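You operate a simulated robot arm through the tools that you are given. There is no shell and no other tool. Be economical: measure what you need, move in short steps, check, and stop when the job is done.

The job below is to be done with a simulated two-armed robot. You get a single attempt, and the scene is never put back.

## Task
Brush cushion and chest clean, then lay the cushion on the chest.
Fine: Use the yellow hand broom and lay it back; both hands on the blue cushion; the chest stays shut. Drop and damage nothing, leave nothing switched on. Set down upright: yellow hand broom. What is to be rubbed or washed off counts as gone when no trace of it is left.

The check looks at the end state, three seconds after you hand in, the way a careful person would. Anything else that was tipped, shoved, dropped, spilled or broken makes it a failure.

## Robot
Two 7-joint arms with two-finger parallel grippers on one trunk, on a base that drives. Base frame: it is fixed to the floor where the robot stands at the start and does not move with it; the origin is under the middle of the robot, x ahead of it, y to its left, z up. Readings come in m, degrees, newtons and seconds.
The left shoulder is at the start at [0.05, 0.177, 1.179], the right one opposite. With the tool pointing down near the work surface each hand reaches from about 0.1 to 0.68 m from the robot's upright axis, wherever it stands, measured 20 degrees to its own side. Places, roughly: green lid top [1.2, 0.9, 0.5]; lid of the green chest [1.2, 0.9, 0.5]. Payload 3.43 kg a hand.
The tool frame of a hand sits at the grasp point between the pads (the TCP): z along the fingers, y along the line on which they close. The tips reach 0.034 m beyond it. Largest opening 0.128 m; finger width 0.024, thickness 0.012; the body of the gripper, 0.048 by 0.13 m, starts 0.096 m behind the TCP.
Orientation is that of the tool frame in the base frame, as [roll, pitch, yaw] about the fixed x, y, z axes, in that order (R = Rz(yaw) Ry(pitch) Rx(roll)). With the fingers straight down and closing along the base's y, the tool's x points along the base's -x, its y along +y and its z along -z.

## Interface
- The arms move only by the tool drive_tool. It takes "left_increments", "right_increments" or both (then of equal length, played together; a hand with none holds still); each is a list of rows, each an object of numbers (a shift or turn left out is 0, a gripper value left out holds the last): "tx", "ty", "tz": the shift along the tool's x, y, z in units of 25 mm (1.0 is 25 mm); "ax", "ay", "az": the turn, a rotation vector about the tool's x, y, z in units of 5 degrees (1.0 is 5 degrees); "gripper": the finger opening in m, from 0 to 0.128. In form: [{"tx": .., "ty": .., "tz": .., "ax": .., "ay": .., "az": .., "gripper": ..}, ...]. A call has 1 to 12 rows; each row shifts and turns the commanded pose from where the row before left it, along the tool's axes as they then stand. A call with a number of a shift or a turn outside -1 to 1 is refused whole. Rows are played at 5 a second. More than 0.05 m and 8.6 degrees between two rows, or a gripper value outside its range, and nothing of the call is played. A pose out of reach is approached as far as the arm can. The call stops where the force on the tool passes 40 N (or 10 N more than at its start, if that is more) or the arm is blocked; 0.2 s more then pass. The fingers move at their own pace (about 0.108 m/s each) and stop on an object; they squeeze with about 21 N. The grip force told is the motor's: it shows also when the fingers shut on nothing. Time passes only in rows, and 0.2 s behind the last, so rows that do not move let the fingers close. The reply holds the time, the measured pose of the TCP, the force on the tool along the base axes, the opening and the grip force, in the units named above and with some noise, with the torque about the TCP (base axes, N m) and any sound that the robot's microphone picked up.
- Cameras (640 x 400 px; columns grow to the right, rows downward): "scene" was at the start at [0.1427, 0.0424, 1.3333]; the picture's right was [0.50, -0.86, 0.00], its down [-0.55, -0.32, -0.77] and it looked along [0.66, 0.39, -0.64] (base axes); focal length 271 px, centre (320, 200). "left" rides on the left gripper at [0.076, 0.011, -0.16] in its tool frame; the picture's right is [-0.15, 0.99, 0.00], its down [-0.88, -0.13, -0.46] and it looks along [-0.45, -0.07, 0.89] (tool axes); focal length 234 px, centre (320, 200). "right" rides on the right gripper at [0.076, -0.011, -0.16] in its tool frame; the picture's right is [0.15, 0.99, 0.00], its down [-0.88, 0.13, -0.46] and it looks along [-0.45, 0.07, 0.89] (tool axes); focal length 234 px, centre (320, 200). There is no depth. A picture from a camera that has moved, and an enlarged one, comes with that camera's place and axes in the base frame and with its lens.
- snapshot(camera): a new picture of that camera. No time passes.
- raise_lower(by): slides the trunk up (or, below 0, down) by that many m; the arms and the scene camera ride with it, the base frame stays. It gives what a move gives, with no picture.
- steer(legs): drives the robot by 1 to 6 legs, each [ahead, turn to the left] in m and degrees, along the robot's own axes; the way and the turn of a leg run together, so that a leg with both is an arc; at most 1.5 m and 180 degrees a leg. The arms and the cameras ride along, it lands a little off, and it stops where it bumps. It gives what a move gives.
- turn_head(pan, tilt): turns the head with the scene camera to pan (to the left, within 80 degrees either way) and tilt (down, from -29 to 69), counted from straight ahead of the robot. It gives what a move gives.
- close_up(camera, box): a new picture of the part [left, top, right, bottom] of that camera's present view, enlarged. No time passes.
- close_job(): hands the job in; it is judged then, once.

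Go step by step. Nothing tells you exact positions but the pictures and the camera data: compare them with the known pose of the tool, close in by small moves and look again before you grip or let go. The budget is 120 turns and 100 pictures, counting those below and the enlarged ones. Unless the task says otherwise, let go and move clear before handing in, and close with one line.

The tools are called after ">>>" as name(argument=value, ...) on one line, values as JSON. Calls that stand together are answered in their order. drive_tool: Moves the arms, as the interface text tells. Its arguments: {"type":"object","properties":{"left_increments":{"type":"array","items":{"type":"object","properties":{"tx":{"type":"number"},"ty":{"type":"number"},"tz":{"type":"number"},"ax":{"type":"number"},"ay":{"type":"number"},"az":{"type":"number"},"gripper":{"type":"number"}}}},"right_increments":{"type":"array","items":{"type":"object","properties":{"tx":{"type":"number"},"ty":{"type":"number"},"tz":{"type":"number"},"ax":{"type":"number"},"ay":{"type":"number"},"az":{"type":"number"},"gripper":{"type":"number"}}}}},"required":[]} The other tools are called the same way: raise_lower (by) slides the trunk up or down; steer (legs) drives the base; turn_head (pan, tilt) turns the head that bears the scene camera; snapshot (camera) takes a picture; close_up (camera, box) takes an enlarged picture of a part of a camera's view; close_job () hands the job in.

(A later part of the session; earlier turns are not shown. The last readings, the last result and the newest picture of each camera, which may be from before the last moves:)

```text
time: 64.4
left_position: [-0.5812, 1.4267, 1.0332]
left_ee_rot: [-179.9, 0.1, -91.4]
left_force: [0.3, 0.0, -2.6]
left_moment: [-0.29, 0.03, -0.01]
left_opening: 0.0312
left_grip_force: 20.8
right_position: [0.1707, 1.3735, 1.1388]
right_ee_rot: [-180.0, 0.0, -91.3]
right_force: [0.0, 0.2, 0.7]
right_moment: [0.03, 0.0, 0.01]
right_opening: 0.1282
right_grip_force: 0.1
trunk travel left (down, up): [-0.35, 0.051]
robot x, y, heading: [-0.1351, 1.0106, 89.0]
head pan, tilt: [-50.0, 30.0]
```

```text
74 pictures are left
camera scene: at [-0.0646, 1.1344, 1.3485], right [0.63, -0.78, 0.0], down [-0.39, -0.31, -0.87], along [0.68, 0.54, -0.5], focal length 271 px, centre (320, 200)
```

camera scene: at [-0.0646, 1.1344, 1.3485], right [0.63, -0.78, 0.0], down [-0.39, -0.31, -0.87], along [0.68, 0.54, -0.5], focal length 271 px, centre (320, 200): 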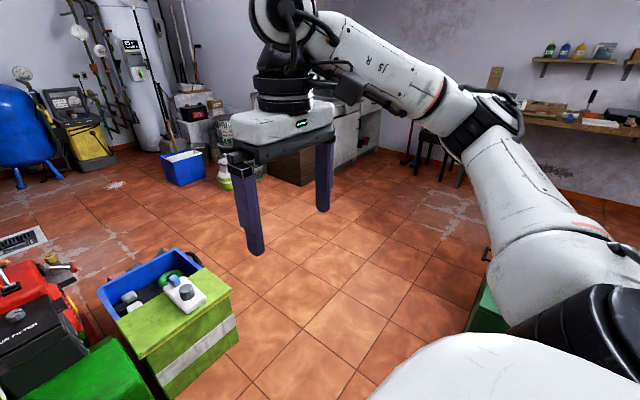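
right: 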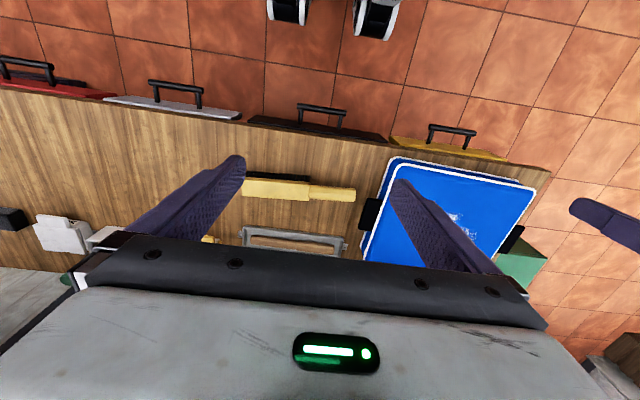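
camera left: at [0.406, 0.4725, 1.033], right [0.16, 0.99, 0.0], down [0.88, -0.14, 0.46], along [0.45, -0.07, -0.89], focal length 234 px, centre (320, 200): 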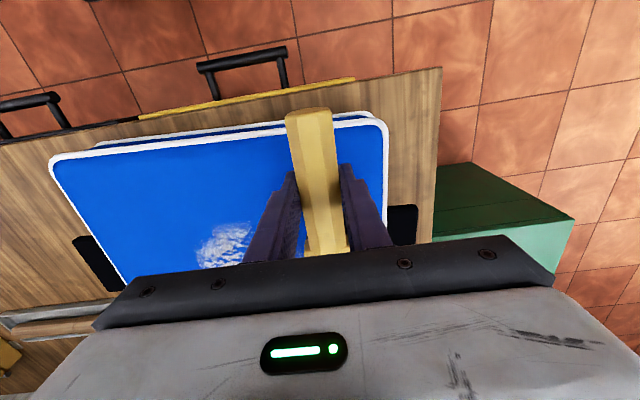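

The way is clear. I drive to about (1.2, 1.85) and turn to face −y toward the chest.

>>> steer(legs=[[0, -56.4], [0.8, 0], [0.78, 0], [0, -122.5]])

>>> turn_head(pan=0, tilt=45)

>>> snapshot(camera="scene")

```text
time: 80.2
left_position: [1.618, 1.4063, 1.0331]
left_ee_rot: [-179.9, 0.2, 85.1]
left_force: [-0.6, 0.0, -3.1]
left_moment: [0.3, -0.02, -0.03]
left_opening: 0.031
left_grip_force: 20.8
right_position: [0.8712, 1.5095, 1.1387]
right_ee_rot: [180.0, 0.0, 84.9]
right_force: [-0.5, 0.6, 0.7]
right_moment: [0.0, -0.01, -0.01]
right_opening: 0.1276
right_grip_force: 0.0
trunk travel left (down, up): [-0.35, 0.051]
robot x, y, heading: [1.1995, 1.8569, -95.3]
head pan, tilt: [-50.0, 30.0]
```

```text
time: 81.4
left_position: [1.6187, 1.407, 1.0327]
left_ee_rot: [-179.9, 0.0, 85.1]
left_force: [0.5, -0.3, -2.4]
left_moment: [0.33, -0.03, 0.03]
left_opening: 0.0315
left_grip_force: 21.2
right_position: [0.8718, 1.5087, 1.1385]
right_ee_rot: [180.0, 0.0, 84.9]
right_force: [0.6, 0.5, 0.4]
right_moment: [-0.03, 0.01, -0.04]
right_opening: 0.1279
right_grip_force: 0.1
trunk travel left (down, up): [-0.35, 0.051]
robot x, y, heading: [1.1988, 1.8529, -95.3]
head pan, tilt: [0.0, 45.0]
```

```text
73 pictures are left
camera scene: at [1.1874, 1.7026, 1.3259], right [-1.0, 0.09, 0.0], down [0.06, 0.7, -0.71], along [-0.06, -0.7, -0.71], focal length 271 px, centre (320, 200)
```

scene: 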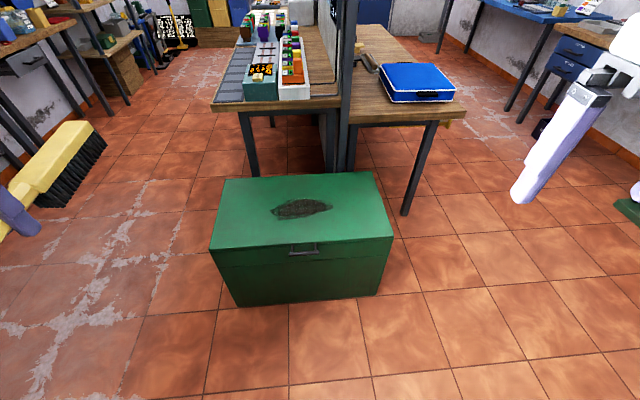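

The stain is on the lid centre at x 1.07–1.32, y 0.87–0.98. I'll stand at about (0.93, 1.53) facing −y so the left hand works comfortably.

>>> steer(legs=[[0, -34.6], [0.42, 0], [0, 39.9]])

>>> raise_lower(by=-0.28)

>>> turn_head(pan=25, tilt=45)

>>> snapshot(camera="scene")

```text
time: 87.5
left_position: [1.3887, 1.1249, 1.0327]
left_ee_rot: [-179.9, 0.1, 90.1]
left_force: [0.8, 0.2, -3.2]
left_moment: [0.29, 0.0, 0.02]
left_opening: 0.0311
left_grip_force: 21.1
right_position: [0.636, 1.1608, 1.1391]
right_ee_rot: [179.9, 0.0, 90.0]
right_force: [-0.1, 0.5, 0.6]
right_moment: [-0.01, 0.0, 0.03]
right_opening: 0.1278
right_grip_force: 0.0
trunk travel left (down, up): [-0.35, 0.051]
robot x, y, heading: [0.9342, 1.5361, -90.3]
head pan, tilt: [0.0, 45.0]
```

```text
time: 90.3
left_position: [1.3889, 1.1249, 0.7528]
left_ee_rot: [-179.9, 0.0, 90.1]
left_force: [-0.8, -0.4, -2.8]
left_moment: [0.28, -0.01, 0.0]
left_opening: 0.031
left_grip_force: 20.7
right_position: [0.6358, 1.1608, 0.8588]
right_ee_rot: [180.0, -0.1, 90.0]
right_force: [-0.5, 0.8, 0.6]
right_moment: [-0.02, 0.02, 0.02]
right_opening: 0.1276
right_grip_force: 0.1
trunk travel left (down, up): [-0.07, 0.331]
robot x, y, heading: [0.9375, 1.5366, -89.9]
head pan, tilt: [0.0, 45.0]
```

```text
time: 91.2
left_position: [1.3895, 1.1264, 0.7515]
left_ee_rot: [-179.9, 0.0, 90.1]
left_force: [0.4, 0.5, -3.1]
left_moment: [0.32, -0.02, 0.03]
left_opening: 0.0313
left_grip_force: 21.4
right_position: [0.6349, 1.1609, 0.8601]
right_ee_rot: [180.0, 0.0, 90.0]
right_force: [0.0, 0.2, 0.1]
right_moment: [0.02, -0.02, 0.01]
right_opening: 0.1282
right_grip_force: 0.0
trunk travel left (down, up): [-0.07, 0.331]
robot x, y, heading: [0.9338, 1.5341, -89.8]
head pan, tilt: [25.0, 45.0]
```

```text
72 pictures are left
camera scene: at [0.9674, 1.3892, 1.0458], right [-0.91, -0.42, 0.0], down [-0.3, 0.64, -0.71], along [0.3, -0.64, -0.71], focal length 271 px, centre (320, 200)
```

scene: 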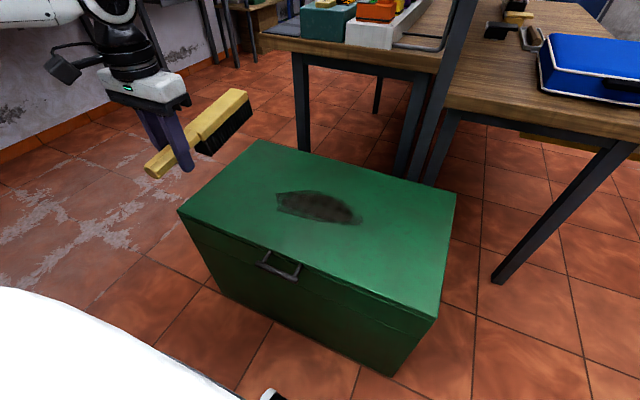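

Moving the broom over the lid at the +x side of the stain and lowering until contact.

>>> drive_tool(left_increments=[{"tx": -0.9, "tz": 0.5}, {"tx": -0.9, "tz": 0.5}, {"tx": -0.8, "tz": 0.5}, {"tz": 1}, {"tz": 1}, {"tz": 1}, {"tz": 0.5}])

>>> drive_tool(left_increments=[{"tz": 0.3}, {"tz": 0.3}, {}])

>>> snapshot(camera="scene")

```text
time: 92.8
left_position: [1.3881, 1.0598, 0.6285]
left_ee_rot: [-179.9, 0.1, 90.1]
left_force: [-0.1, 0.6, -2.6]
left_moment: [0.31, 0.02, 0.01]
left_opening: 0.0311
left_grip_force: 21.0
right_position: [0.6362, 1.1612, 0.8593]
right_ee_rot: [180.0, 0.0, 90.1]
right_force: [0.1, -0.5, -0.1]
right_moment: [0.02, 0.0, -0.01]
right_opening: 0.1279
right_grip_force: 0.1
trunk travel left (down, up): [-0.07, 0.331]
robot x, y, heading: [0.9346, 1.5316, -90.2]
head pan, tilt: [25.0, 45.0]
```

```text
time: 93.6
left_position: [1.3882, 1.0588, 0.6134]
left_ee_rot: [-179.9, 0.0, 90.1]
left_force: [0.1, 0.3, -2.5]
left_moment: [0.26, -0.03, 0.05]
left_opening: 0.0312
left_grip_force: 20.8
right_position: [0.6346, 1.1609, 0.8599]
right_ee_rot: [180.0, 0.0, 90.0]
right_force: [-0.8, 0.0, 0.4]
right_moment: [0.0, 0.01, 0.03]
right_opening: 0.1279
right_grip_force: 0.1
trunk travel left (down, up): [-0.07, 0.331]
robot x, y, heading: [0.9307, 1.5288, -90.2]
head pan, tilt: [25.0, 45.0]
```

```text
71 pictures are left
camera scene: at [0.9674, 1.3892, 1.0458], right [-0.91, -0.42, 0.0], down [-0.3, 0.64, -0.71], along [0.3, -0.64, -0.71], focal length 271 px, centre (320, 200)
```

scene: 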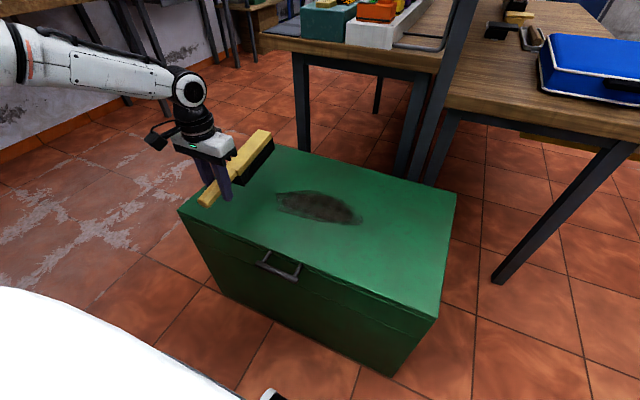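

>>> drive_tool(left_increments=[{"tz": 0.4}, {"tz": 0.4}, {"tz": 0.4, "ay": 0.3}, {}])

>>> drive_tool(left_increments=[{"tz": 0.3}, {}])

>>> drive_tool(left_increments=[{"tz": 0.2}, {}])

>>> close_up(camera="scene", box=[160, 110, 400, 260])

```text
time: 94.6
left_position: [1.3902, 1.0605, 0.5822]
left_ee_rot: [-179.9, -1.4, 90.1]
left_force: [0.5, -0.1, -3.2]
left_moment: [0.31, 0.01, -0.02]
left_opening: 0.0311
left_grip_force: 21.2
right_position: [0.6361, 1.1605, 0.8606]
right_ee_rot: [-180.0, 0.0, 90.1]
right_force: [-0.4, 0.0, -0.3]
right_moment: [-0.02, -0.02, 0.0]
right_opening: 0.128
right_grip_force: 0.1
trunk travel left (down, up): [-0.07, 0.331]
robot x, y, heading: [0.9336, 1.5321, -90.0]
head pan, tilt: [25.0, 45.0]
```

```text
time: 95.2
left_position: [1.3899, 1.06, 0.5746]
left_ee_rot: [-179.9, -1.4, 90.0]
left_force: [-0.6, 0.1, -3.1]
left_moment: [0.26, -0.03, 0.03]
left_opening: 0.0312
left_grip_force: 20.9
right_position: [0.6366, 1.1613, 0.8589]
right_ee_rot: [180.0, 0.0, 90.0]
right_force: [0.7, -0.1, -0.1]
right_moment: [0.0, 0.01, -0.01]
right_opening: 0.1279
right_grip_force: 0.1
trunk travel left (down, up): [-0.07, 0.331]
robot x, y, heading: [0.93, 1.5331, -89.9]
head pan, tilt: [25.0, 45.0]
```

```text
time: 95.8
left_position: [1.3897, 1.0617, 0.5704]
left_ee_rot: [-179.9, -1.5, 90.1]
left_force: [-0.8, -0.8, -3.8]
left_moment: [0.33, 0.01, -0.03]
left_opening: 0.0312
left_grip_force: 20.9
right_position: [0.6341, 1.1614, 0.8598]
right_ee_rot: [180.0, 0.0, 90.0]
right_force: [0.2, 0.1, 0.1]
right_moment: [0.0, -0.01, 0.0]
right_opening: 0.1282
right_grip_force: 0.0
trunk travel left (down, up): [-0.07, 0.331]
robot x, y, heading: [0.9315, 1.5353, -89.9]
head pan, tilt: [25.0, 45.0]
```

```text
2.67 times, centred on (280, 185) of scene
camera zoom: at [0.9674, 1.3892, 1.0458], right [-0.91, -0.42, 0.0], down [-0.3, 0.64, -0.71], along [0.3, -0.64, -0.71], focal length 723 px, centre (427, 240)
```

zoom: 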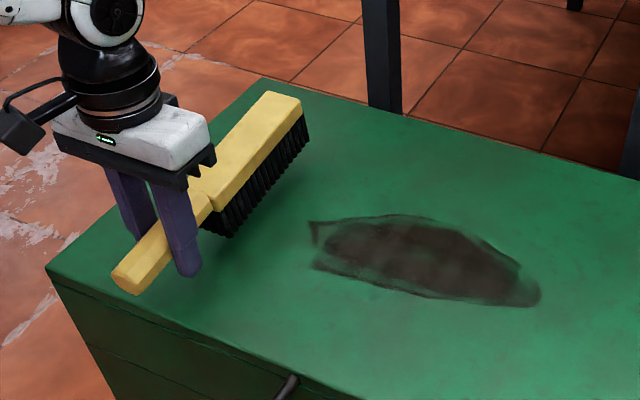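

>>> drive_tool(left_increments=[{"tx": 0.6}, {"tx": 0.6}, {"tz": 0.2}, {}])

>>> drive_tool(left_increments=[{"tz": 0.2}, {}])

>>> drive_tool(left_increments=[{"tz": 0.2}, {}])

```text
time: 96.8
left_position: [1.3884, 1.0903, 0.5663]
left_ee_rot: [-179.9, -1.5, 90.1]
left_force: [0.1, 0.5, -2.2]
left_moment: [0.29, -0.02, -0.03]
left_opening: 0.0312
left_grip_force: 21.4
right_position: [0.6335, 1.1599, 0.8582]
right_ee_rot: [-179.9, -0.1, 90.0]
right_force: [0.6, -0.1, -1.0]
right_moment: [-0.02, -0.04, -0.02]
right_opening: 0.1281
right_grip_force: 0.1
trunk travel left (down, up): [-0.07, 0.331]
robot x, y, heading: [0.9344, 1.5364, -89.9]
head pan, tilt: [25.0, 45.0]
```

```text
time: 97.4
left_position: [1.3877, 1.0903, 0.561]
left_ee_rot: [-179.9, -1.3, 90.1]
left_force: [0.1, 0.6, -3.0]
left_moment: [0.32, -0.02, -0.04]
left_opening: 0.0312
left_grip_force: 21.1
right_position: [0.6346, 1.1615, 0.8596]
right_ee_rot: [-179.9, 0.0, 90.0]
right_force: [-0.1, -0.2, 0.1]
right_moment: [0.01, -0.02, 0.02]
right_opening: 0.1278
right_grip_force: 0.0
trunk travel left (down, up): [-0.07, 0.331]
robot x, y, heading: [0.932, 1.5319, -89.9]
head pan, tilt: [25.0, 45.0]
```

```text
time: 98.0
left_position: [1.3875, 1.0907, 0.5546]
left_ee_rot: [-180.0, -1.4, 90.0]
left_force: [-0.5, 0.7, -3.1]
left_moment: [0.33, -0.01, 0.01]
left_opening: 0.0311
left_grip_force: 20.7
right_position: [0.6358, 1.1598, 0.8583]
right_ee_rot: [180.0, 0.1, 89.9]
right_force: [-0.6, 0.1, 0.4]
right_moment: [0.0, 0.01, -0.01]
right_opening: 0.1281
right_grip_force: 0.0
trunk travel left (down, up): [-0.07, 0.331]
robot x, y, heading: [0.9327, 1.5327, -89.9]
head pan, tilt: [25.0, 45.0]
```

>>> drive_tool(left_increments=[{"tz": 0.15}, {}])

>>> drive_tool(left_increments=[{"tz": 0.15}, {}])

>>> drive_tool(left_increments=[{"tz": 0.15}, {}])

>>> close_up(camera="scene", box=[160, 110, 400, 260])

```text
time: 98.6
left_position: [1.3898, 1.09, 0.5511]
left_ee_rot: [-179.9, -1.5, 90.1]
left_force: [-1.6, 1.0, -2.4]
left_moment: [0.34, 0.01, 0.03]
left_opening: 0.0314
left_grip_force: 21.1
right_position: [0.6358, 1.1615, 0.8598]
right_ee_rot: [-179.9, 0.0, 90.1]
right_force: [0.5, -0.2, -0.3]
right_moment: [0.0, 0.0, 0.02]
right_opening: 0.1281
right_grip_force: 0.1
trunk travel left (down, up): [-0.07, 0.331]
robot x, y, heading: [0.9337, 1.5334, -90.0]
head pan, tilt: [25.0, 45.0]
```

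```text
time: 99.2
left_position: [1.3885, 1.0911, 0.5487]
left_ee_rot: [-179.8, -1.3, 90.1]
left_force: [-0.6, 0.9, -2.8]
left_moment: [0.3, -0.02, 0.02]
left_opening: 0.0312
left_grip_force: 20.8
right_position: [0.6361, 1.161, 0.8604]
right_ee_rot: [179.9, 0.0, 90.0]
right_force: [0.0, 1.0, -0.4]
right_moment: [-0.04, 0.01, -0.02]
right_opening: 0.1283
right_grip_force: 0.0
trunk travel left (down, up): [-0.07, 0.331]
robot x, y, heading: [0.937, 1.5331, -89.8]
head pan, tilt: [25.0, 45.0]
```

```text
time: 99.8
left_position: [1.3888, 1.0919, 0.5435]
left_ee_rot: [-179.9, -1.4, 90.0]
left_force: [0.8, 0.2, -2.1]
left_moment: [0.28, 0.0, 0.0]
left_opening: 0.0313
left_grip_force: 20.5
right_position: [0.6345, 1.1608, 0.8594]
right_ee_rot: [180.0, 0.0, 89.9]
right_force: [-0.3, 0.6, 0.2]
right_moment: [-0.02, 0.0, -0.02]
right_opening: 0.1279
right_grip_force: 0.1
trunk travel left (down, up): [-0.07, 0.331]
robot x, y, heading: [0.9331, 1.5349, -89.8]
head pan, tilt: [25.0, 45.0]
```

```text
2.67 times, centred on (280, 185) of scene
camera zoom: at [0.9674, 1.3892, 1.0458], right [-0.91, -0.42, 0.0], down [-0.3, 0.64, -0.71], along [0.3, -0.64, -0.71], focal length 723 px, centre (427, 240)
```

zoom: 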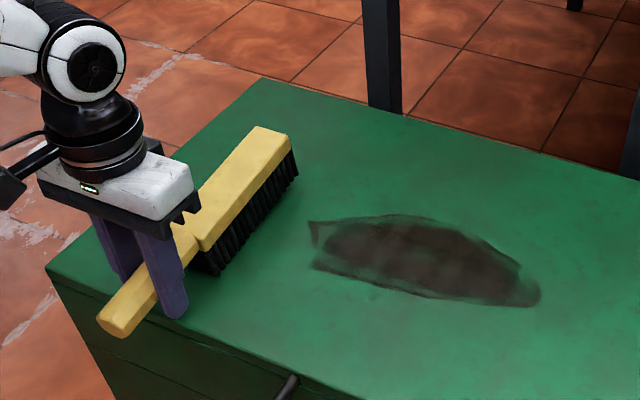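

>>> drive_tool(left_increments=[{"tz": 0.12}, {}])

>>> drive_tool(left_increments=[{"tz": 0.12}, {}])

```text
time: 100.4
left_position: [1.3897, 1.0915, 0.542]
left_ee_rot: [-179.9, -1.4, 90.2]
left_force: [-1.1, 0.1, 0.7]
left_moment: [0.18, -0.04, 0.02]
left_opening: 0.0312
left_grip_force: 21.0
right_position: [0.6347, 1.1608, 0.8593]
right_ee_rot: [180.0, 0.1, 90.1]
right_force: [0.7, 0.3, 0.0]
right_moment: [0.02, 0.01, 0.02]
right_opening: 0.1279
right_grip_force: 0.0
trunk travel left (down, up): [-0.07, 0.331]
robot x, y, heading: [0.9333, 1.534, -89.9]
head pan, tilt: [25.0, 45.0]
```

```text
time: 101.0
left_position: [1.3881, 1.0909, 0.5404]
left_ee_rot: [179.9, -1.2, 90.1]
left_force: [2.2, 4.5, 14.2]
left_moment: [-0.51, -0.04, 0.11]
left_opening: 0.031
left_grip_force: 20.9
right_position: [0.6357, 1.1617, 0.8606]
right_ee_rot: [179.9, 0.1, 90.1]
right_force: [0.4, 0.5, 0.0]
right_moment: [0.0, 0.02, -0.03]
right_opening: 0.128
right_grip_force: 0.0
trunk travel left (down, up): [-0.07, 0.331]
robot x, y, heading: [0.9366, 1.5331, -90.1]
head pan, tilt: [25.0, 45.0]
```

Contact. Sweep toward −x across the stain.

>>> drive_tool(left_increments=[{"ay": 0.2}, {"ty": -0.8}, {"ty": -0.8}, {"ty": -0.8}, {"ty": -0.8}, {"ty": -0.8}, {"ty": -0.8}, {"ty": -0.8}, {"ty": -0.8}, {"ty": -0.8}])

>>> drive_tool(left_increments=[{"ty": -0.8}, {"ty": -0.8}, {"ty": -0.8}, {"ty": -0.8}, {"ty": -0.8}, {"ty": -0.8}, {"ty": -0.8}, {"ty": -0.8}, {"ty": -0.8}])

>>> close_up(camera="scene", box=[180, 110, 420, 260])

```text
time: 103.2
left_position: [1.206, 1.0916, 0.5382]
left_ee_rot: [-179.9, -2.5, 90.0]
left_force: [1.7, 1.2, 5.7]
left_moment: [-0.15, -0.07, 0.02]
left_opening: 0.0312
left_grip_force: 21.3
right_position: [0.6351, 1.1603, 0.8589]
right_ee_rot: [-180.0, 0.2, 90.0]
right_force: [0.7, 0.4, -0.8]
right_moment: [0.02, 0.04, 0.0]
right_opening: 0.1283
right_grip_force: 0.1
trunk travel left (down, up): [-0.07, 0.331]
robot x, y, heading: [0.9335, 1.5315, -89.9]
head pan, tilt: [25.0, 45.0]
```

```text
time: 105.2
left_position: [1.098, 1.134, 0.602]
left_ee_rot: [-179.8, -2.3, 90.0]
left_force: [0.7, 0.6, -3.1]
left_moment: [0.3, -0.01, -0.01]
left_opening: 0.0313
left_grip_force: 20.5
left hand out of reach, approached as far as the arm can: row 2, 3, 4, 5, 6, 7, 8, 9
right_position: [0.6356, 1.1605, 0.8596]
right_ee_rot: [179.9, -0.1, 89.9]
right_force: [0.0, 0.2, -1.1]
right_moment: [0.01, 0.01, 0.02]
right_opening: 0.128
right_grip_force: 0.1
trunk travel left (down, up): [-0.07, 0.331]
robot x, y, heading: [0.9338, 1.5331, -90.0]
head pan, tilt: [25.0, 45.0]
```

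```text
2.67 times, centred on (300, 185) of scene
camera zoom: at [0.9673, 1.3893, 1.0458], right [-0.91, -0.42, 0.0], down [-0.3, 0.64, -0.71], along [0.3, -0.64, -0.71], focal length 723 px, centre (373, 240)
```

zoom: 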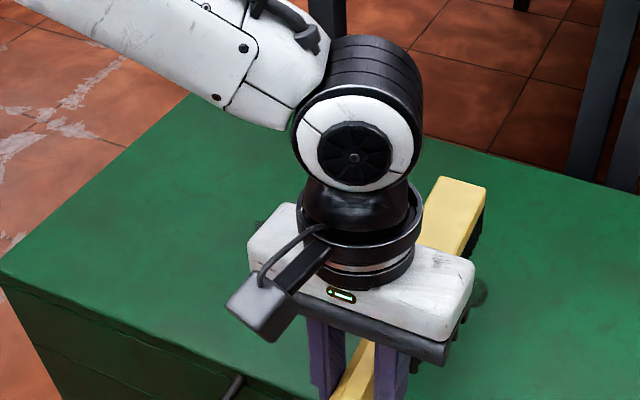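

The −x part is out of the left arm's inward range. I lift off, turn the base right 22° and counter-turn the hand so the stain lies further left of the robot.

>>> drive_tool(left_increments=[{"tz": -1}, {"tz": -1, "ay": -0.2}, {"tz": -0.5}])

>>> steer(legs=[[0, -22]])

>>> drive_tool(left_increments=[{"az": -1}, {"az": -1}, {"az": -1}, {"az": -1}, {"az": -0.4}])

>>> turn_head(pan=45, tilt=45)

>>> snapshot(camera="scene")

```text
time: 106.0
left_position: [1.1008, 1.1334, 0.6626]
left_ee_rot: [-179.9, -1.3, 89.9]
left_force: [-1.2, -0.1, -1.7]
left_moment: [0.28, 0.01, 0.03]
left_opening: 0.0311
left_grip_force: 21.2
right_position: [0.6361, 1.1615, 0.8588]
right_ee_rot: [-179.9, -0.1, 90.0]
right_force: [0.0, -0.5, -0.8]
right_moment: [0.0, -0.01, -0.02]
right_opening: 0.1282
right_grip_force: 0.0
trunk travel left (down, up): [-0.07, 0.331]
robot x, y, heading: [0.9333, 1.534, -90.0]
head pan, tilt: [25.0, 45.0]
```

```text
time: 107.6
left_position: [0.9403, 1.1007, 0.6632]
left_ee_rot: [-179.9, -1.4, 68.4]
left_force: [-0.4, 0.1, -2.7]
left_moment: [0.27, -0.15, -0.01]
left_opening: 0.031
left_grip_force: 21.1
right_position: [0.5181, 1.2958, 0.8596]
right_ee_rot: [180.0, 0.1, 68.2]
right_force: [0.1, 0.0, -0.8]
right_moment: [0.01, -0.03, 0.01]
right_opening: 0.1279
right_grip_force: 0.1
trunk travel left (down, up): [-0.07, 0.331]
robot x, y, heading: [0.932, 1.5323, -112.0]
head pan, tilt: [25.0, 45.0]
```

```text
time: 108.8
left_position: [0.9411, 1.0989, 0.6636]
left_ee_rot: [179.5, -1.5, 90.5]
left_force: [-0.6, -1.3, -2.9]
left_moment: [0.3, -0.01, -0.01]
left_opening: 0.0312
left_grip_force: 21.0
right_position: [0.5195, 1.2976, 0.8596]
right_ee_rot: [180.0, 0.1, 68.3]
right_force: [0.6, -0.4, 0.3]
right_moment: [0.01, 0.02, 0.03]
right_opening: 0.1281
right_grip_force: 0.0
trunk travel left (down, up): [-0.07, 0.331]
robot x, y, heading: [0.9355, 1.534, -111.7]
head pan, tilt: [25.0, 45.0]
```

```text
time: 109.6
left_position: [0.9413, 1.1, 0.664]
left_ee_rot: [179.5, -1.5, 90.3]
left_force: [0.6, -0.4, -2.6]
left_moment: [0.31, -0.01, -0.01]
left_opening: 0.0314
left_grip_force: 21.4
right_position: [0.519, 1.2977, 0.8593]
right_ee_rot: [-179.9, 0.1, 68.3]
right_force: [0.1, -0.4, -0.4]
right_moment: [-0.01, 0.0, -0.01]
right_opening: 0.128
right_grip_force: 0.0
trunk travel left (down, up): [-0.07, 0.331]
robot x, y, heading: [0.9352, 1.5361, -111.7]
head pan, tilt: [45.0, 45.0]
```

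```text
67 pictures are left
camera scene: at [0.9392, 1.3932, 1.0458], right [-0.92, -0.4, 0.0], down [-0.28, 0.65, -0.71], along [0.28, -0.65, -0.71], focal length 271 px, centre (320, 200)
```

scene: 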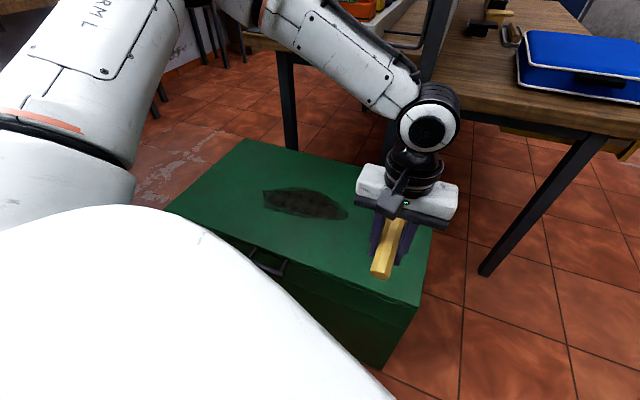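

The stain is still largely there. I start the next stroke from its −x side, pressing more firmly, sweeping +x.

>>> drive_tool(left_increments=[{"ty": 0.8, "tx": -0.2}, {"ty": 0.8, "tx": -0.2}, {"ty": 0.8}, {"ty": 0.6}, {"tz": 1}, {"tz": 1}, {"tz": 1}, {"tz": 0.8}, {"tz": 0.8}, {}])

>>> drive_tool(left_increments=[{"tz": 0.2}, {}])

>>> close_up(camera="scene", box=[180, 120, 420, 270])

```text
time: 111.8
left_position: [1.0168, 1.0917, 0.5483]
left_ee_rot: [179.6, -1.3, 90.3]
left_force: [-0.4, -0.1, -1.9]
left_moment: [0.27, -0.04, -0.01]
left_opening: 0.0314
left_grip_force: 20.5
right_position: [0.5193, 1.2965, 0.8599]
right_ee_rot: [180.0, 0.1, 68.2]
right_force: [-0.3, 0.0, 0.0]
right_moment: [0.02, 0.03, -0.01]
right_opening: 0.128
right_grip_force: 0.0
trunk travel left (down, up): [-0.07, 0.331]
robot x, y, heading: [0.9369, 1.5319, -111.6]
head pan, tilt: [45.0, 45.0]
```

```text
time: 112.4
left_position: [1.0169, 1.0924, 0.5432]
left_ee_rot: [179.7, -1.3, 90.5]
left_force: [0.5, 0.5, -2.2]
left_moment: [0.29, -0.02, -0.03]
left_opening: 0.0311
left_grip_force: 21.2
right_position: [0.518, 1.2973, 0.8603]
right_ee_rot: [-180.0, 0.0, 68.3]
right_force: [-0.9, -0.5, 0.0]
right_moment: [-0.01, 0.0, -0.01]
right_opening: 0.1279
right_grip_force: 0.0
trunk travel left (down, up): [-0.07, 0.331]
robot x, y, heading: [0.93, 1.5334, -111.8]
head pan, tilt: [45.0, 45.0]
```

```text
2.67 times, centred on (300, 195) of scene
camera zoom: at [0.9393, 1.3932, 1.0458], right [-0.92, -0.4, 0.0], down [-0.28, 0.65, -0.71], along [0.28, -0.65, -0.71], focal length 723 px, centre (373, 213)
```

zoom: 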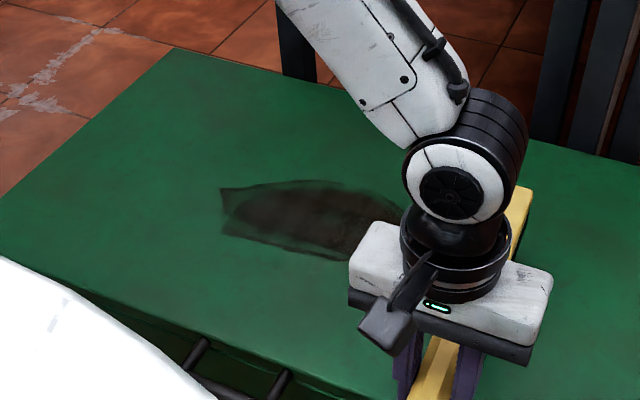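

>>> drive_tool(left_increments=[{"tz": 0.25}, {"tz": 0.1}, {"ty": 0.7}, {"ty": 0.7}, {"ty": 0.7}, {"ty": 0.7}, {"ty": 0.7}, {"ty": 0.7}])

>>> drive_tool(left_increments=[{"tz": 0.1, "ty": 0.7}, {"ty": 0.7}, {"ty": 0.7}, {"ty": 0.7}, {"ty": 0.7}, {"ty": 0.7}])

>>> drive_tool(left_increments=[{"ty": 0.7}, {"ty": 0.7}, {"ty": 0.7}, {"ty": 0.7}, {"ty": 0.7}, {"ty": 0.7}, {"ty": 0.7}])

>>> close_up(camera="scene", box=[180, 120, 420, 270])

```text
time: 114.2
left_position: [1.1227, 1.0967, 0.5357]
left_ee_rot: [179.5, -1.7, 90.5]
left_force: [-0.8, 0.3, -2.8]
left_moment: [0.31, 0.04, 0.02]
left_opening: 0.0314
left_grip_force: 21.1
right_position: [0.5183, 1.2976, 0.859]
right_ee_rot: [-179.9, 0.0, 68.4]
right_force: [0.0, -0.1, 0.0]
right_moment: [0.02, 0.01, 0.0]
right_opening: 0.1282
right_grip_force: 0.1
trunk travel left (down, up): [-0.07, 0.331]
robot x, y, heading: [0.9338, 1.5364, -111.6]
head pan, tilt: [45.0, 45.0]
```

```text
time: 115.6
left_position: [1.2256, 1.0943, 0.5352]
left_ee_rot: [179.6, -1.2, 90.3]
left_force: [-4.6, 0.4, 9.6]
left_moment: [-0.46, 0.0, -0.23]
left_opening: 0.0313
left_grip_force: 21.4
right_position: [0.5185, 1.2981, 0.859]
right_ee_rot: [-180.0, 0.1, 68.2]
right_force: [0.0, -0.7, 0.4]
right_moment: [0.0, -0.02, -0.01]
right_opening: 0.1279
right_grip_force: 0.1
trunk travel left (down, up): [-0.07, 0.331]
robot x, y, heading: [0.9357, 1.5313, -111.8]
head pan, tilt: [45.0, 45.0]
```

```text
time: 117.2
left_position: [1.3479, 1.095, 0.535]
left_ee_rot: [179.6, -1.3, 90.3]
left_force: [-2.2, 1.2, 1.6]
left_moment: [0.09, 0.12, -0.08]
left_opening: 0.0313
left_grip_force: 21.2
right_position: [0.519, 1.2979, 0.8598]
right_ee_rot: [-180.0, 0.0, 68.3]
right_force: [0.6, -0.1, -0.9]
right_moment: [-0.02, -0.01, 0.01]
right_opening: 0.1281
right_grip_force: 0.0
trunk travel left (down, up): [-0.07, 0.331]
robot x, y, heading: [0.9359, 1.5336, -111.9]
head pan, tilt: [45.0, 45.0]
```

```text
2.67 times, centred on (300, 195) of scene
camera zoom: at [0.9392, 1.3935, 1.0459], right [-0.92, -0.4, 0.0], down [-0.28, 0.65, -0.71], along [0.28, -0.65, -0.71], focal length 723 px, centre (373, 213)
```

zoom: 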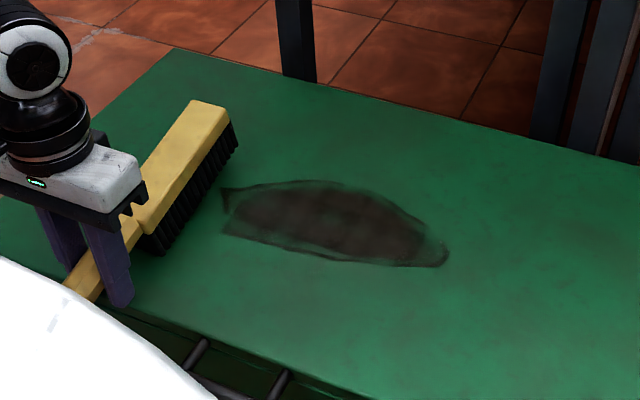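

Fading but slowly; the broom has pitched up in the grip, so I tilt the head down and stroke back with steadier pressure.

>>> drive_tool(left_increments=[{"tz": -0.15, "ay": 0.7}, {}])

>>> drive_tool(left_increments=[{"tz": 0.12}, {}])

```text
time: 117.8
left_position: [1.3483, 1.0948, 0.5384]
left_ee_rot: [179.5, -4.9, 90.6]
left_force: [1.1, -0.9, 2.1]
left_moment: [0.04, 0.02, 0.11]
left_opening: 0.0312
left_grip_force: 20.8
right_position: [0.5188, 1.2981, 0.8595]
right_ee_rot: [179.9, 0.0, 68.3]
right_force: [-0.7, 0.0, 0.1]
right_moment: [0.02, -0.02, 0.0]
right_opening: 0.1279
right_grip_force: 0.0
trunk travel left (down, up): [-0.07, 0.331]
robot x, y, heading: [0.933, 1.5359, -111.8]
head pan, tilt: [45.0, 45.0]
```

```text
time: 118.4
left_position: [1.3481, 1.0957, 0.5369]
left_ee_rot: [179.5, -4.7, 90.3]
left_force: [0.2, 2.1, 13.0]
left_moment: [-0.52, 0.11, 0.0]
left_opening: 0.0311
left_grip_force: 21.4
right_position: [0.5186, 1.2984, 0.8593]
right_ee_rot: [179.8, 0.1, 68.3]
right_force: [0.2, -0.1, 0.7]
right_moment: [0.01, -0.01, -0.04]
right_opening: 0.1278
right_grip_force: 0.1
trunk travel left (down, up): [-0.07, 0.331]
robot x, y, heading: [0.9371, 1.5346, -111.5]
head pan, tilt: [45.0, 45.0]
```

>>> drive_tool(left_increments=[{"ty": -0.7}, {"ty": -0.7}, {"ty": -0.7}, {"ty": -0.7}, {"ty": -0.7}, {"ty": -0.7}])

>>> drive_tool(left_increments=[{"tz": 0.06, "ty": -0.7}, {"ty": -0.7}, {"ty": -0.7}, {"ty": -0.7}, {"ty": -0.7}, {"ty": -0.7}])

>>> drive_tool(left_increments=[{"tz": 0.06, "ty": -0.7}, {"ty": -0.7}, {"ty": -0.7}, {"ty": -0.7}, {"ty": -0.7}])

>>> close_up(camera="scene", box=[180, 120, 420, 270])

```text
time: 119.8
left_position: [1.2454, 1.0964, 0.5352]
left_ee_rot: [179.4, -4.8, 90.5]
left_force: [3.2, 1.7, 8.9]
left_moment: [-0.34, 0.12, 0.2]
left_opening: 0.0312
left_grip_force: 21.6
right_position: [0.5196, 1.2976, 0.8588]
right_ee_rot: [-180.0, 0.2, 68.3]
right_force: [0.0, -0.4, 0.1]
right_moment: [-0.02, 0.01, -0.01]
right_opening: 0.1281
right_grip_force: 0.1
trunk travel left (down, up): [-0.07, 0.331]
robot x, y, heading: [0.9309, 1.5345, -111.4]
head pan, tilt: [45.0, 45.0]
```

```text
time: 121.2
left_position: [1.1418, 1.0955, 0.534]
left_ee_rot: [179.5, -4.8, 90.4]
left_force: [1.8, -0.8, 5.7]
left_moment: [-0.21, 0.13, 0.15]
left_opening: 0.0312
left_grip_force: 20.8
right_position: [0.5191, 1.2986, 0.8598]
right_ee_rot: [-179.9, 0.1, 68.3]
right_force: [0.7, 0.4, 0.8]
right_moment: [0.01, -0.03, 0.03]
right_opening: 0.128
right_grip_force: 0.0
trunk travel left (down, up): [-0.07, 0.331]
robot x, y, heading: [0.9342, 1.5314, -111.8]
head pan, tilt: [45.0, 45.0]
```

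```text
time: 122.4
left_position: [1.0515, 1.0936, 0.5323]
left_ee_rot: [179.4, -4.7, 90.4]
left_force: [3.8, 1.0, 12.7]
left_moment: [-0.49, 0.17, 0.18]
left_opening: 0.0311
left_grip_force: 21.1
right_position: [0.5182, 1.2987, 0.8599]
right_ee_rot: [179.9, 0.2, 68.2]
right_force: [-0.7, -0.1, -0.1]
right_moment: [0.03, 0.01, 0.01]
right_opening: 0.128
right_grip_force: 0.0
trunk travel left (down, up): [-0.07, 0.331]
robot x, y, heading: [0.9331, 1.5391, -111.6]
head pan, tilt: [45.0, 45.0]
```

```text
2.67 times, centred on (300, 195) of scene
camera zoom: at [0.9393, 1.3942, 1.0461], right [-0.92, -0.4, 0.0], down [-0.28, 0.65, -0.71], along [0.28, -0.65, -0.71], focal length 723 px, centre (373, 213)
```

zoom: 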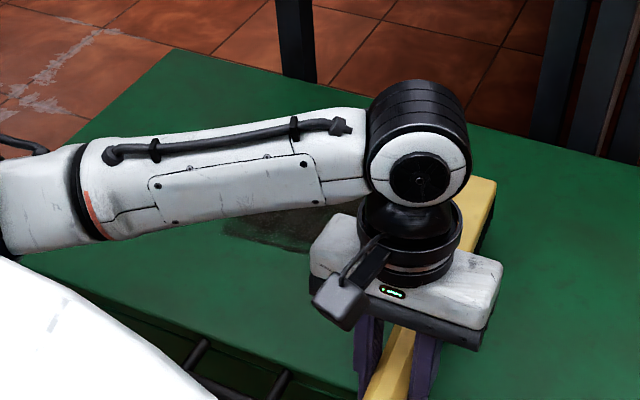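

I re-seat the broom: rest it flat on the lid, open slightly, level the hand, rise about 1 cm, and grip again.

>>> drive_tool(left_increments=[{"tz": -0.1}, {"gripper": 0.05}, {}, {"ay": -0.5, "tz": -0.2}, {"ay": -0.45, "tz": -0.3}, {}, {"gripper": 0.0}, {}, {}, {}])

>>> close_up(camera="scene", box=[240, 150, 440, 275])

>>> snapshot(camera="left")

```text
time: 124.6
left_position: [1.0514, 1.0913, 0.5447]
left_ee_rot: [179.6, -0.1, 90.4]
left_force: [-0.6, 0.7, 1.0]
left_moment: [-0.2, 0.07, 0.08]
left_opening: 0.0311
left_grip_force: 21.6
right_position: [0.519, 1.2967, 0.8592]
right_ee_rot: [-179.9, 0.0, 68.2]
right_force: [-0.9, 0.5, 0.3]
right_moment: [0.04, 0.01, -0.01]
right_opening: 0.128
right_grip_force: 0.0
trunk travel left (down, up): [-0.07, 0.331]
robot x, y, heading: [0.9363, 1.5347, -111.6]
head pan, tilt: [45.0, 45.0]
```

```text
3.20 times, centred on (340, 212) of scene
camera zoom: at [0.9393, 1.3935, 1.0459], right [-0.92, -0.4, 0.0], down [-0.28, 0.65, -0.71], along [0.28, -0.65, -0.71], focal length 867 px, centre (256, 160)
```

zoom: 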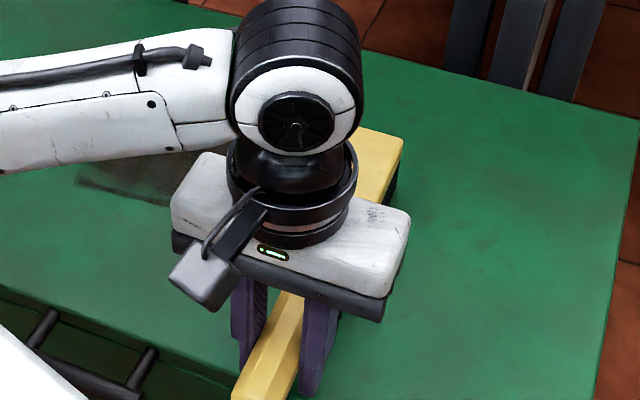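

```text
62 pictures are left
camera left: at [1.0605, 1.167, 0.7069], right [0.99, -0.14, 0.01], down [-0.13, -0.88, 0.45], along [-0.06, -0.45, -0.89], focal length 234 px, centre (320, 200)
```

left: 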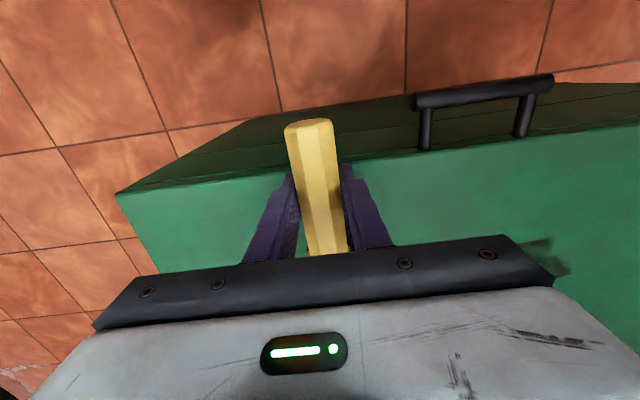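

Re-gripped level. Strokes back and forth now.

>>> drive_tool(left_increments=[{"tz": 0.25}, {"ty": 1}, {"ty": 1}, {"ty": 1}, {"ty": 1}, {"ty": 1}, {"ty": 1, "tz": 0.04}, {"ty": 1}, {"ty": 1}, {"ty": 1}, {"ty": 1}, {"ty": 1}])

>>> drive_tool(left_increments=[{"tz": 0.08, "ay": 0.2}, {"ty": -1}, {"ty": -1}, {"ty": -1}, {"ty": -1}, {"ty": -1}, {"ty": -1, "tz": 0.04}, {"ty": -1}, {"ty": -1}, {"ty": -1}, {"ty": -1}, {"ty": -1}])

>>> drive_tool(left_increments=[{"tz": 0.0, "ay": 0.2}, {"ty": 1}, {"ty": 1}, {"ty": 1}, {"ty": 1}, {"ty": 1}, {"ty": 1, "tz": 0.04}, {"ty": 1}, {"ty": 1}, {"ty": 1}, {"ty": 1}, {"ty": 1}])

>>> close_up(camera="scene", box=[180, 120, 420, 270])

```text
time: 127.2
left_position: [1.3276, 1.0952, 0.5426]
left_ee_rot: [179.4, -0.2, 90.4]
left_force: [-0.2, 0.5, -3.4]
left_moment: [0.28, 0.02, 0.02]
left_opening: 0.0313
left_grip_force: 20.7
right_position: [0.5193, 1.2978, 0.8595]
right_ee_rot: [-180.0, 0.1, 68.2]
right_force: [0.5, -0.2, 0.0]
right_moment: [-0.02, 0.03, 0.0]
right_opening: 0.128
right_grip_force: 0.0
trunk travel left (down, up): [-0.07, 0.331]
robot x, y, heading: [0.9347, 1.5341, -112.0]
head pan, tilt: [45.0, 45.0]
```

```text
time: 129.8
left_position: [1.0507, 1.0946, 0.5337]
left_ee_rot: [179.6, -1.1, 90.4]
left_force: [1.8, 0.5, 8.8]
left_moment: [-0.39, 0.11, 0.11]
left_opening: 0.0315
left_grip_force: 21.4
right_position: [0.5191, 1.2982, 0.8593]
right_ee_rot: [-180.0, 0.2, 68.3]
right_force: [-1.0, 0.0, -1.1]
right_moment: [-0.01, 0.01, 0.0]
right_opening: 0.1278
right_grip_force: 0.1
trunk travel left (down, up): [-0.07, 0.331]
robot x, y, heading: [0.9357, 1.5322, -111.6]
head pan, tilt: [45.0, 45.0]
```

```text
time: 132.4
left_position: [1.3252, 1.0948, 0.537]
left_ee_rot: [179.5, -2.2, 90.4]
left_force: [0.4, 0.3, -1.6]
left_moment: [0.3, -0.01, 0.01]
left_opening: 0.0311
left_grip_force: 21.2
right_position: [0.5191, 1.2974, 0.859]
right_ee_rot: [-179.9, 0.1, 68.3]
right_force: [-0.8, -0.4, 0.1]
right_moment: [0.04, 0.03, -0.01]
right_opening: 0.1281
right_grip_force: 0.0
trunk travel left (down, up): [-0.07, 0.331]
robot x, y, heading: [0.9361, 1.5349, -111.8]
head pan, tilt: [45.0, 45.0]
```

```text
2.67 times, centred on (300, 195) of scene
camera zoom: at [0.9394, 1.3932, 1.0458], right [-0.92, -0.4, 0.0], down [-0.28, 0.65, -0.71], along [0.28, -0.65, -0.71], focal length 723 px, centre (373, 213)
```

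zoom: 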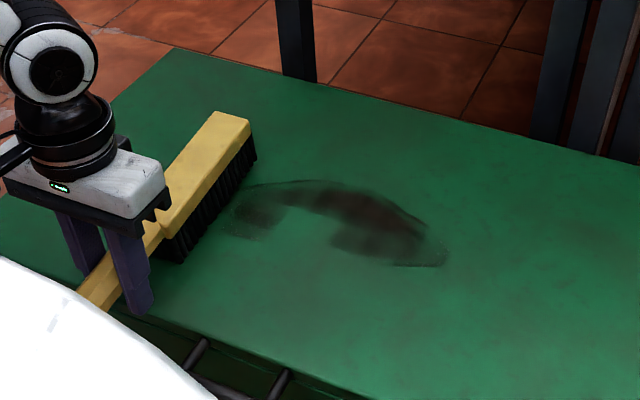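

Good progress: the heel of the bristles cleans best. I shift the broom 4 cm deeper and continue stroking.

>>> drive_tool(left_increments=[{"tz": -0.4}, {"tx": -0.8}, {"tx": -0.8}, {"tz": 0.4, "ay": 0.3}, {"tz": 0.1}, {}])

>>> drive_tool(left_increments=[{"ty": -1}, {"ty": -1}, {"ty": -1}, {"ty": -1}, {"ty": -1}, {"ty": -1, "tz": 0.04}, {"ty": -1}, {"ty": -1}, {"ty": -1}, {"ty": -1}, {"ty": -1}])

>>> drive_tool(left_increments=[{"tz": 0.08}, {"ty": 1}, {"ty": 1}, {"ty": 1}, {"ty": 1, "tz": 0.04}, {"ty": 1}, {"ty": 1, "tz": 0.04}, {"ty": 1}, {"ty": 1, "tz": 0.04}, {"ty": 1}, {"ty": 1}, {"ty": 1}])

>>> close_up(camera="scene", box=[180, 120, 420, 270])

```text
time: 133.8
left_position: [1.3259, 1.0567, 0.5358]
left_ee_rot: [179.5, -3.5, 90.4]
left_force: [0.2, 7.7, 13.8]
left_moment: [-0.43, 0.12, -0.1]
left_opening: 0.0311
left_grip_force: 20.8
right_position: [0.5189, 1.2974, 0.86]
right_ee_rot: [179.8, 0.0, 68.3]
right_force: [-0.7, 0.0, 0.1]
right_moment: [-0.03, -0.01, -0.01]
right_opening: 0.1281
right_grip_force: 0.1
trunk travel left (down, up): [-0.07, 0.331]
robot x, y, heading: [0.9343, 1.5361, -111.9]
head pan, tilt: [45.0, 45.0]
```

```text
time: 134.8
left_position: [1.2453, 1.0547, 0.5325]
left_ee_rot: [178.7, -3.4, 90.7]
left_force: [-1.1, 4.7, 8.2]
left_moment: [-0.09, 0.31, -0.13]
left_opening: 0.0314
left_grip_force: 21.2
right_position: [0.5198, 1.2966, 0.8581]
right_ee_rot: [-180.0, 0.1, 68.4]
right_force: [0.6, -0.2, 0.3]
right_moment: [-0.02, -0.04, 0.03]
right_opening: 0.128
right_grip_force: 0.1
trunk travel left (down, up): [-0.07, 0.331]
robot x, y, heading: [0.9348, 1.533, -111.5]
head pan, tilt: [45.0, 45.0]
stopped in row 4 (left hand): the force on the tool passed its limit at 42 N (the readings are from after the stop); the commanded pose is now the measured one
```

```text
time: 137.3
left_position: [1.5232, 1.0605, 0.5329]
left_ee_rot: [178.5, -3.7, 90.9]
left_force: [-2.9, 1.6, 6.8]
left_moment: [-0.21, 0.12, -0.11]
left_opening: 0.0311
left_grip_force: 20.8
right_position: [0.5195, 1.2965, 0.859]
right_ee_rot: [179.9, 0.0, 68.5]
right_force: [-0.1, 0.1, -0.5]
right_moment: [0.01, -0.03, -0.01]
right_opening: 0.1279
right_grip_force: 0.1
trunk travel left (down, up): [-0.07, 0.331]
robot x, y, heading: [0.932, 1.53, -111.4]
head pan, tilt: [45.0, 45.0]
```

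```text
2.67 times, centred on (300, 195) of scene
camera zoom: at [0.9393, 1.3939, 1.0459], right [-0.92, -0.4, 0.0], down [-0.28, 0.65, -0.71], along [0.28, -0.65, -0.71], focal length 723 px, centre (373, 213)
```

zoom: 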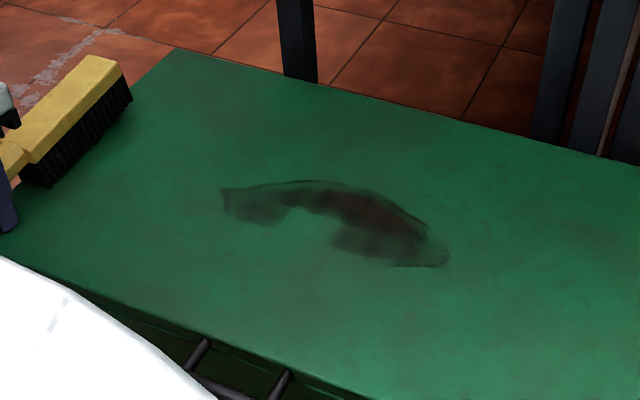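

A stroke stopped on force, likely a fingertip brushing the lid, so I lift, bring the broom back over the lid, and re-grip higher to keep the fingers clear.

>>> drive_tool(left_increments=[{"tz": -0.6}, {"ty": -1, "ax": 0.2}, {"ty": -1}, {"ty": -1}, {"ty": -1}, {"ty": -1}, {"ty": -1}, {"tz": 0.4}, {}])

>>> drive_tool(left_increments=[{"tz": 0.1}, {}])

>>> close_up(camera="scene", box=[130, 110, 370, 260])

```text
time: 139.3
left_position: [1.3719, 1.0543, 0.5356]
left_ee_rot: [179.6, -3.5, 90.7]
left_force: [0.6, -1.0, -2.9]
left_moment: [0.3, 0.01, 0.01]
left_opening: 0.031
left_grip_force: 21.0
right_position: [0.5201, 1.2964, 0.859]
right_ee_rot: [-180.0, -0.1, 68.4]
right_force: [-0.5, 0.0, 0.2]
right_moment: [0.01, 0.02, -0.01]
right_opening: 0.1278
right_grip_force: 0.1
trunk travel left (down, up): [-0.07, 0.331]
robot x, y, heading: [0.9364, 1.5322, -111.4]
head pan, tilt: [45.0, 45.0]
```

```text
time: 139.9
left_position: [1.3715, 1.0539, 0.5335]
left_ee_rot: [179.6, -3.5, 90.8]
left_force: [-0.5, -0.2, -2.0]
left_moment: [0.29, -0.02, -0.03]
left_opening: 0.0312
left_grip_force: 21.2
right_position: [0.52, 1.2979, 0.8596]
right_ee_rot: [180.0, 0.0, 68.5]
right_force: [0.4, 0.2, 0.2]
right_moment: [-0.03, 0.04, -0.01]
right_opening: 0.128
right_grip_force: 0.0
trunk travel left (down, up): [-0.07, 0.331]
robot x, y, heading: [0.9326, 1.5319, -111.5]
head pan, tilt: [45.0, 45.0]
```

```text
2.67 times, centred on (250, 185) of scene
camera zoom: at [0.9399, 1.3933, 1.0459], right [-0.92, -0.4, 0.0], down [-0.28, 0.65, -0.71], along [0.28, -0.65, -0.71], focal length 723 px, centre (507, 240)
```

zoom: 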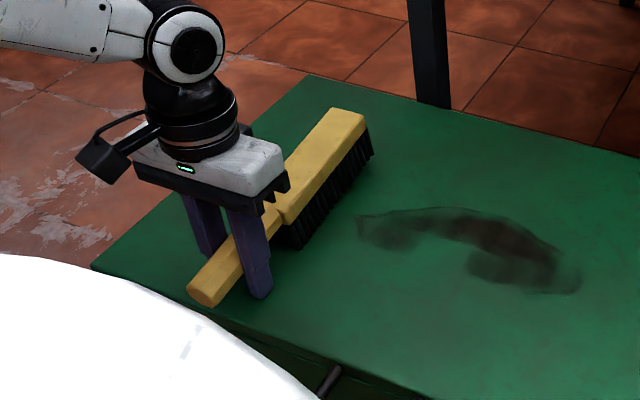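

>>> drive_tool(left_increments=[{"tz": 0.06, "ay": 0.3}, {}])

```text
time: 140.6
left_position: [1.3717, 1.0556, 0.5339]
left_ee_rot: [179.6, -4.8, 90.7]
left_force: [-2.6, -0.1, 10.0]
left_moment: [-0.42, -0.03, -0.21]
left_opening: 0.0312
left_grip_force: 20.9
right_position: [0.519, 1.2974, 0.8591]
right_ee_rot: [179.9, 0.1, 68.4]
right_force: [-1.7, 0.0, -0.1]
right_moment: [0.0, -0.01, -0.01]
right_opening: 0.1278
right_grip_force: 0.1
trunk travel left (down, up): [-0.07, 0.331]
robot x, y, heading: [0.9323, 1.5372, -111.7]
head pan, tilt: [45.0, 45.0]
```

>>> drive_tool(left_increments=[{"gripper": 0.05}, {}, {"tz": -0.3}, {"ay": -0.5, "tz": -0.2}, {"ay": -0.45, "tz": -0.22}, {}, {"gripper": 0.0}, {}, {}, {}])

>>> close_up(camera="scene", box=[130, 110, 370, 260])

```text
time: 142.8
left_position: [1.3709, 1.0555, 0.5504]
left_ee_rot: [179.6, -0.3, 90.8]
left_force: [0.0, -0.1, -0.8]
left_moment: [-0.07, 0.09, -0.13]
left_opening: 0.0312
left_grip_force: 21.3
right_position: [0.5201, 1.2978, 0.8601]
right_ee_rot: [-180.0, -0.1, 68.4]
right_force: [0.1, 0.5, 0.6]
right_moment: [0.01, 0.02, 0.01]
right_opening: 0.1279
right_grip_force: 0.1
trunk travel left (down, up): [-0.07, 0.331]
robot x, y, heading: [0.9297, 1.5343, -111.6]
head pan, tilt: [45.0, 45.0]
```

```text
2.67 times, centred on (250, 185) of scene
camera zoom: at [0.9398, 1.3934, 1.0459], right [-0.92, -0.4, 0.0], down [-0.28, 0.65, -0.71], along [0.28, -0.65, -0.71], focal length 723 px, centre (507, 240)
```

zoom: 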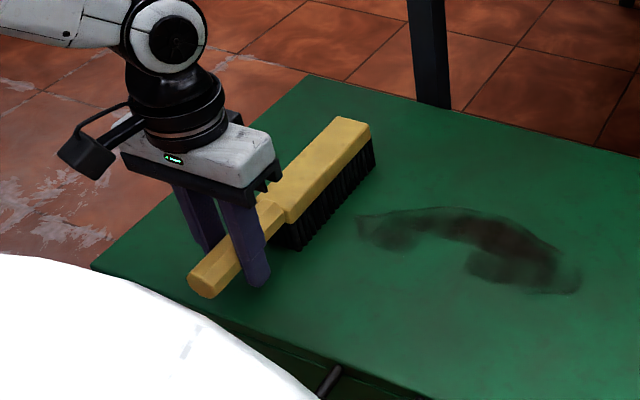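

>>> drive_tool(left_increments=[{"tz": 0.2}, {"ty": -0.8}, {"ty": -1}, {"ty": -1}, {"ty": -1}, {"ty": -1}, {"ty": -1, "tz": 0.04}, {"ty": -1}, {"ty": -1}, {"ty": -1}, {"ty": -1}, {"ty": -1}])

```text
time: 145.3
left_position: [1.1023, 1.0516, 0.5436]
left_ee_rot: [179.7, -0.2, 90.6]
left_force: [1.1, 1.4, 7.4]
left_moment: [-0.24, 0.11, 0.01]
left_opening: 0.0312
left_grip_force: 20.6
right_position: [0.5193, 1.2978, 0.8607]
right_ee_rot: [-179.9, 0.0, 68.5]
right_force: [-0.5, 0.9, 0.0]
right_moment: [0.04, 0.02, 0.03]
right_opening: 0.128
right_grip_force: 0.1
trunk travel left (down, up): [-0.07, 0.331]
robot x, y, heading: [0.9332, 1.534, -111.9]
head pan, tilt: [45.0, 45.0]
```

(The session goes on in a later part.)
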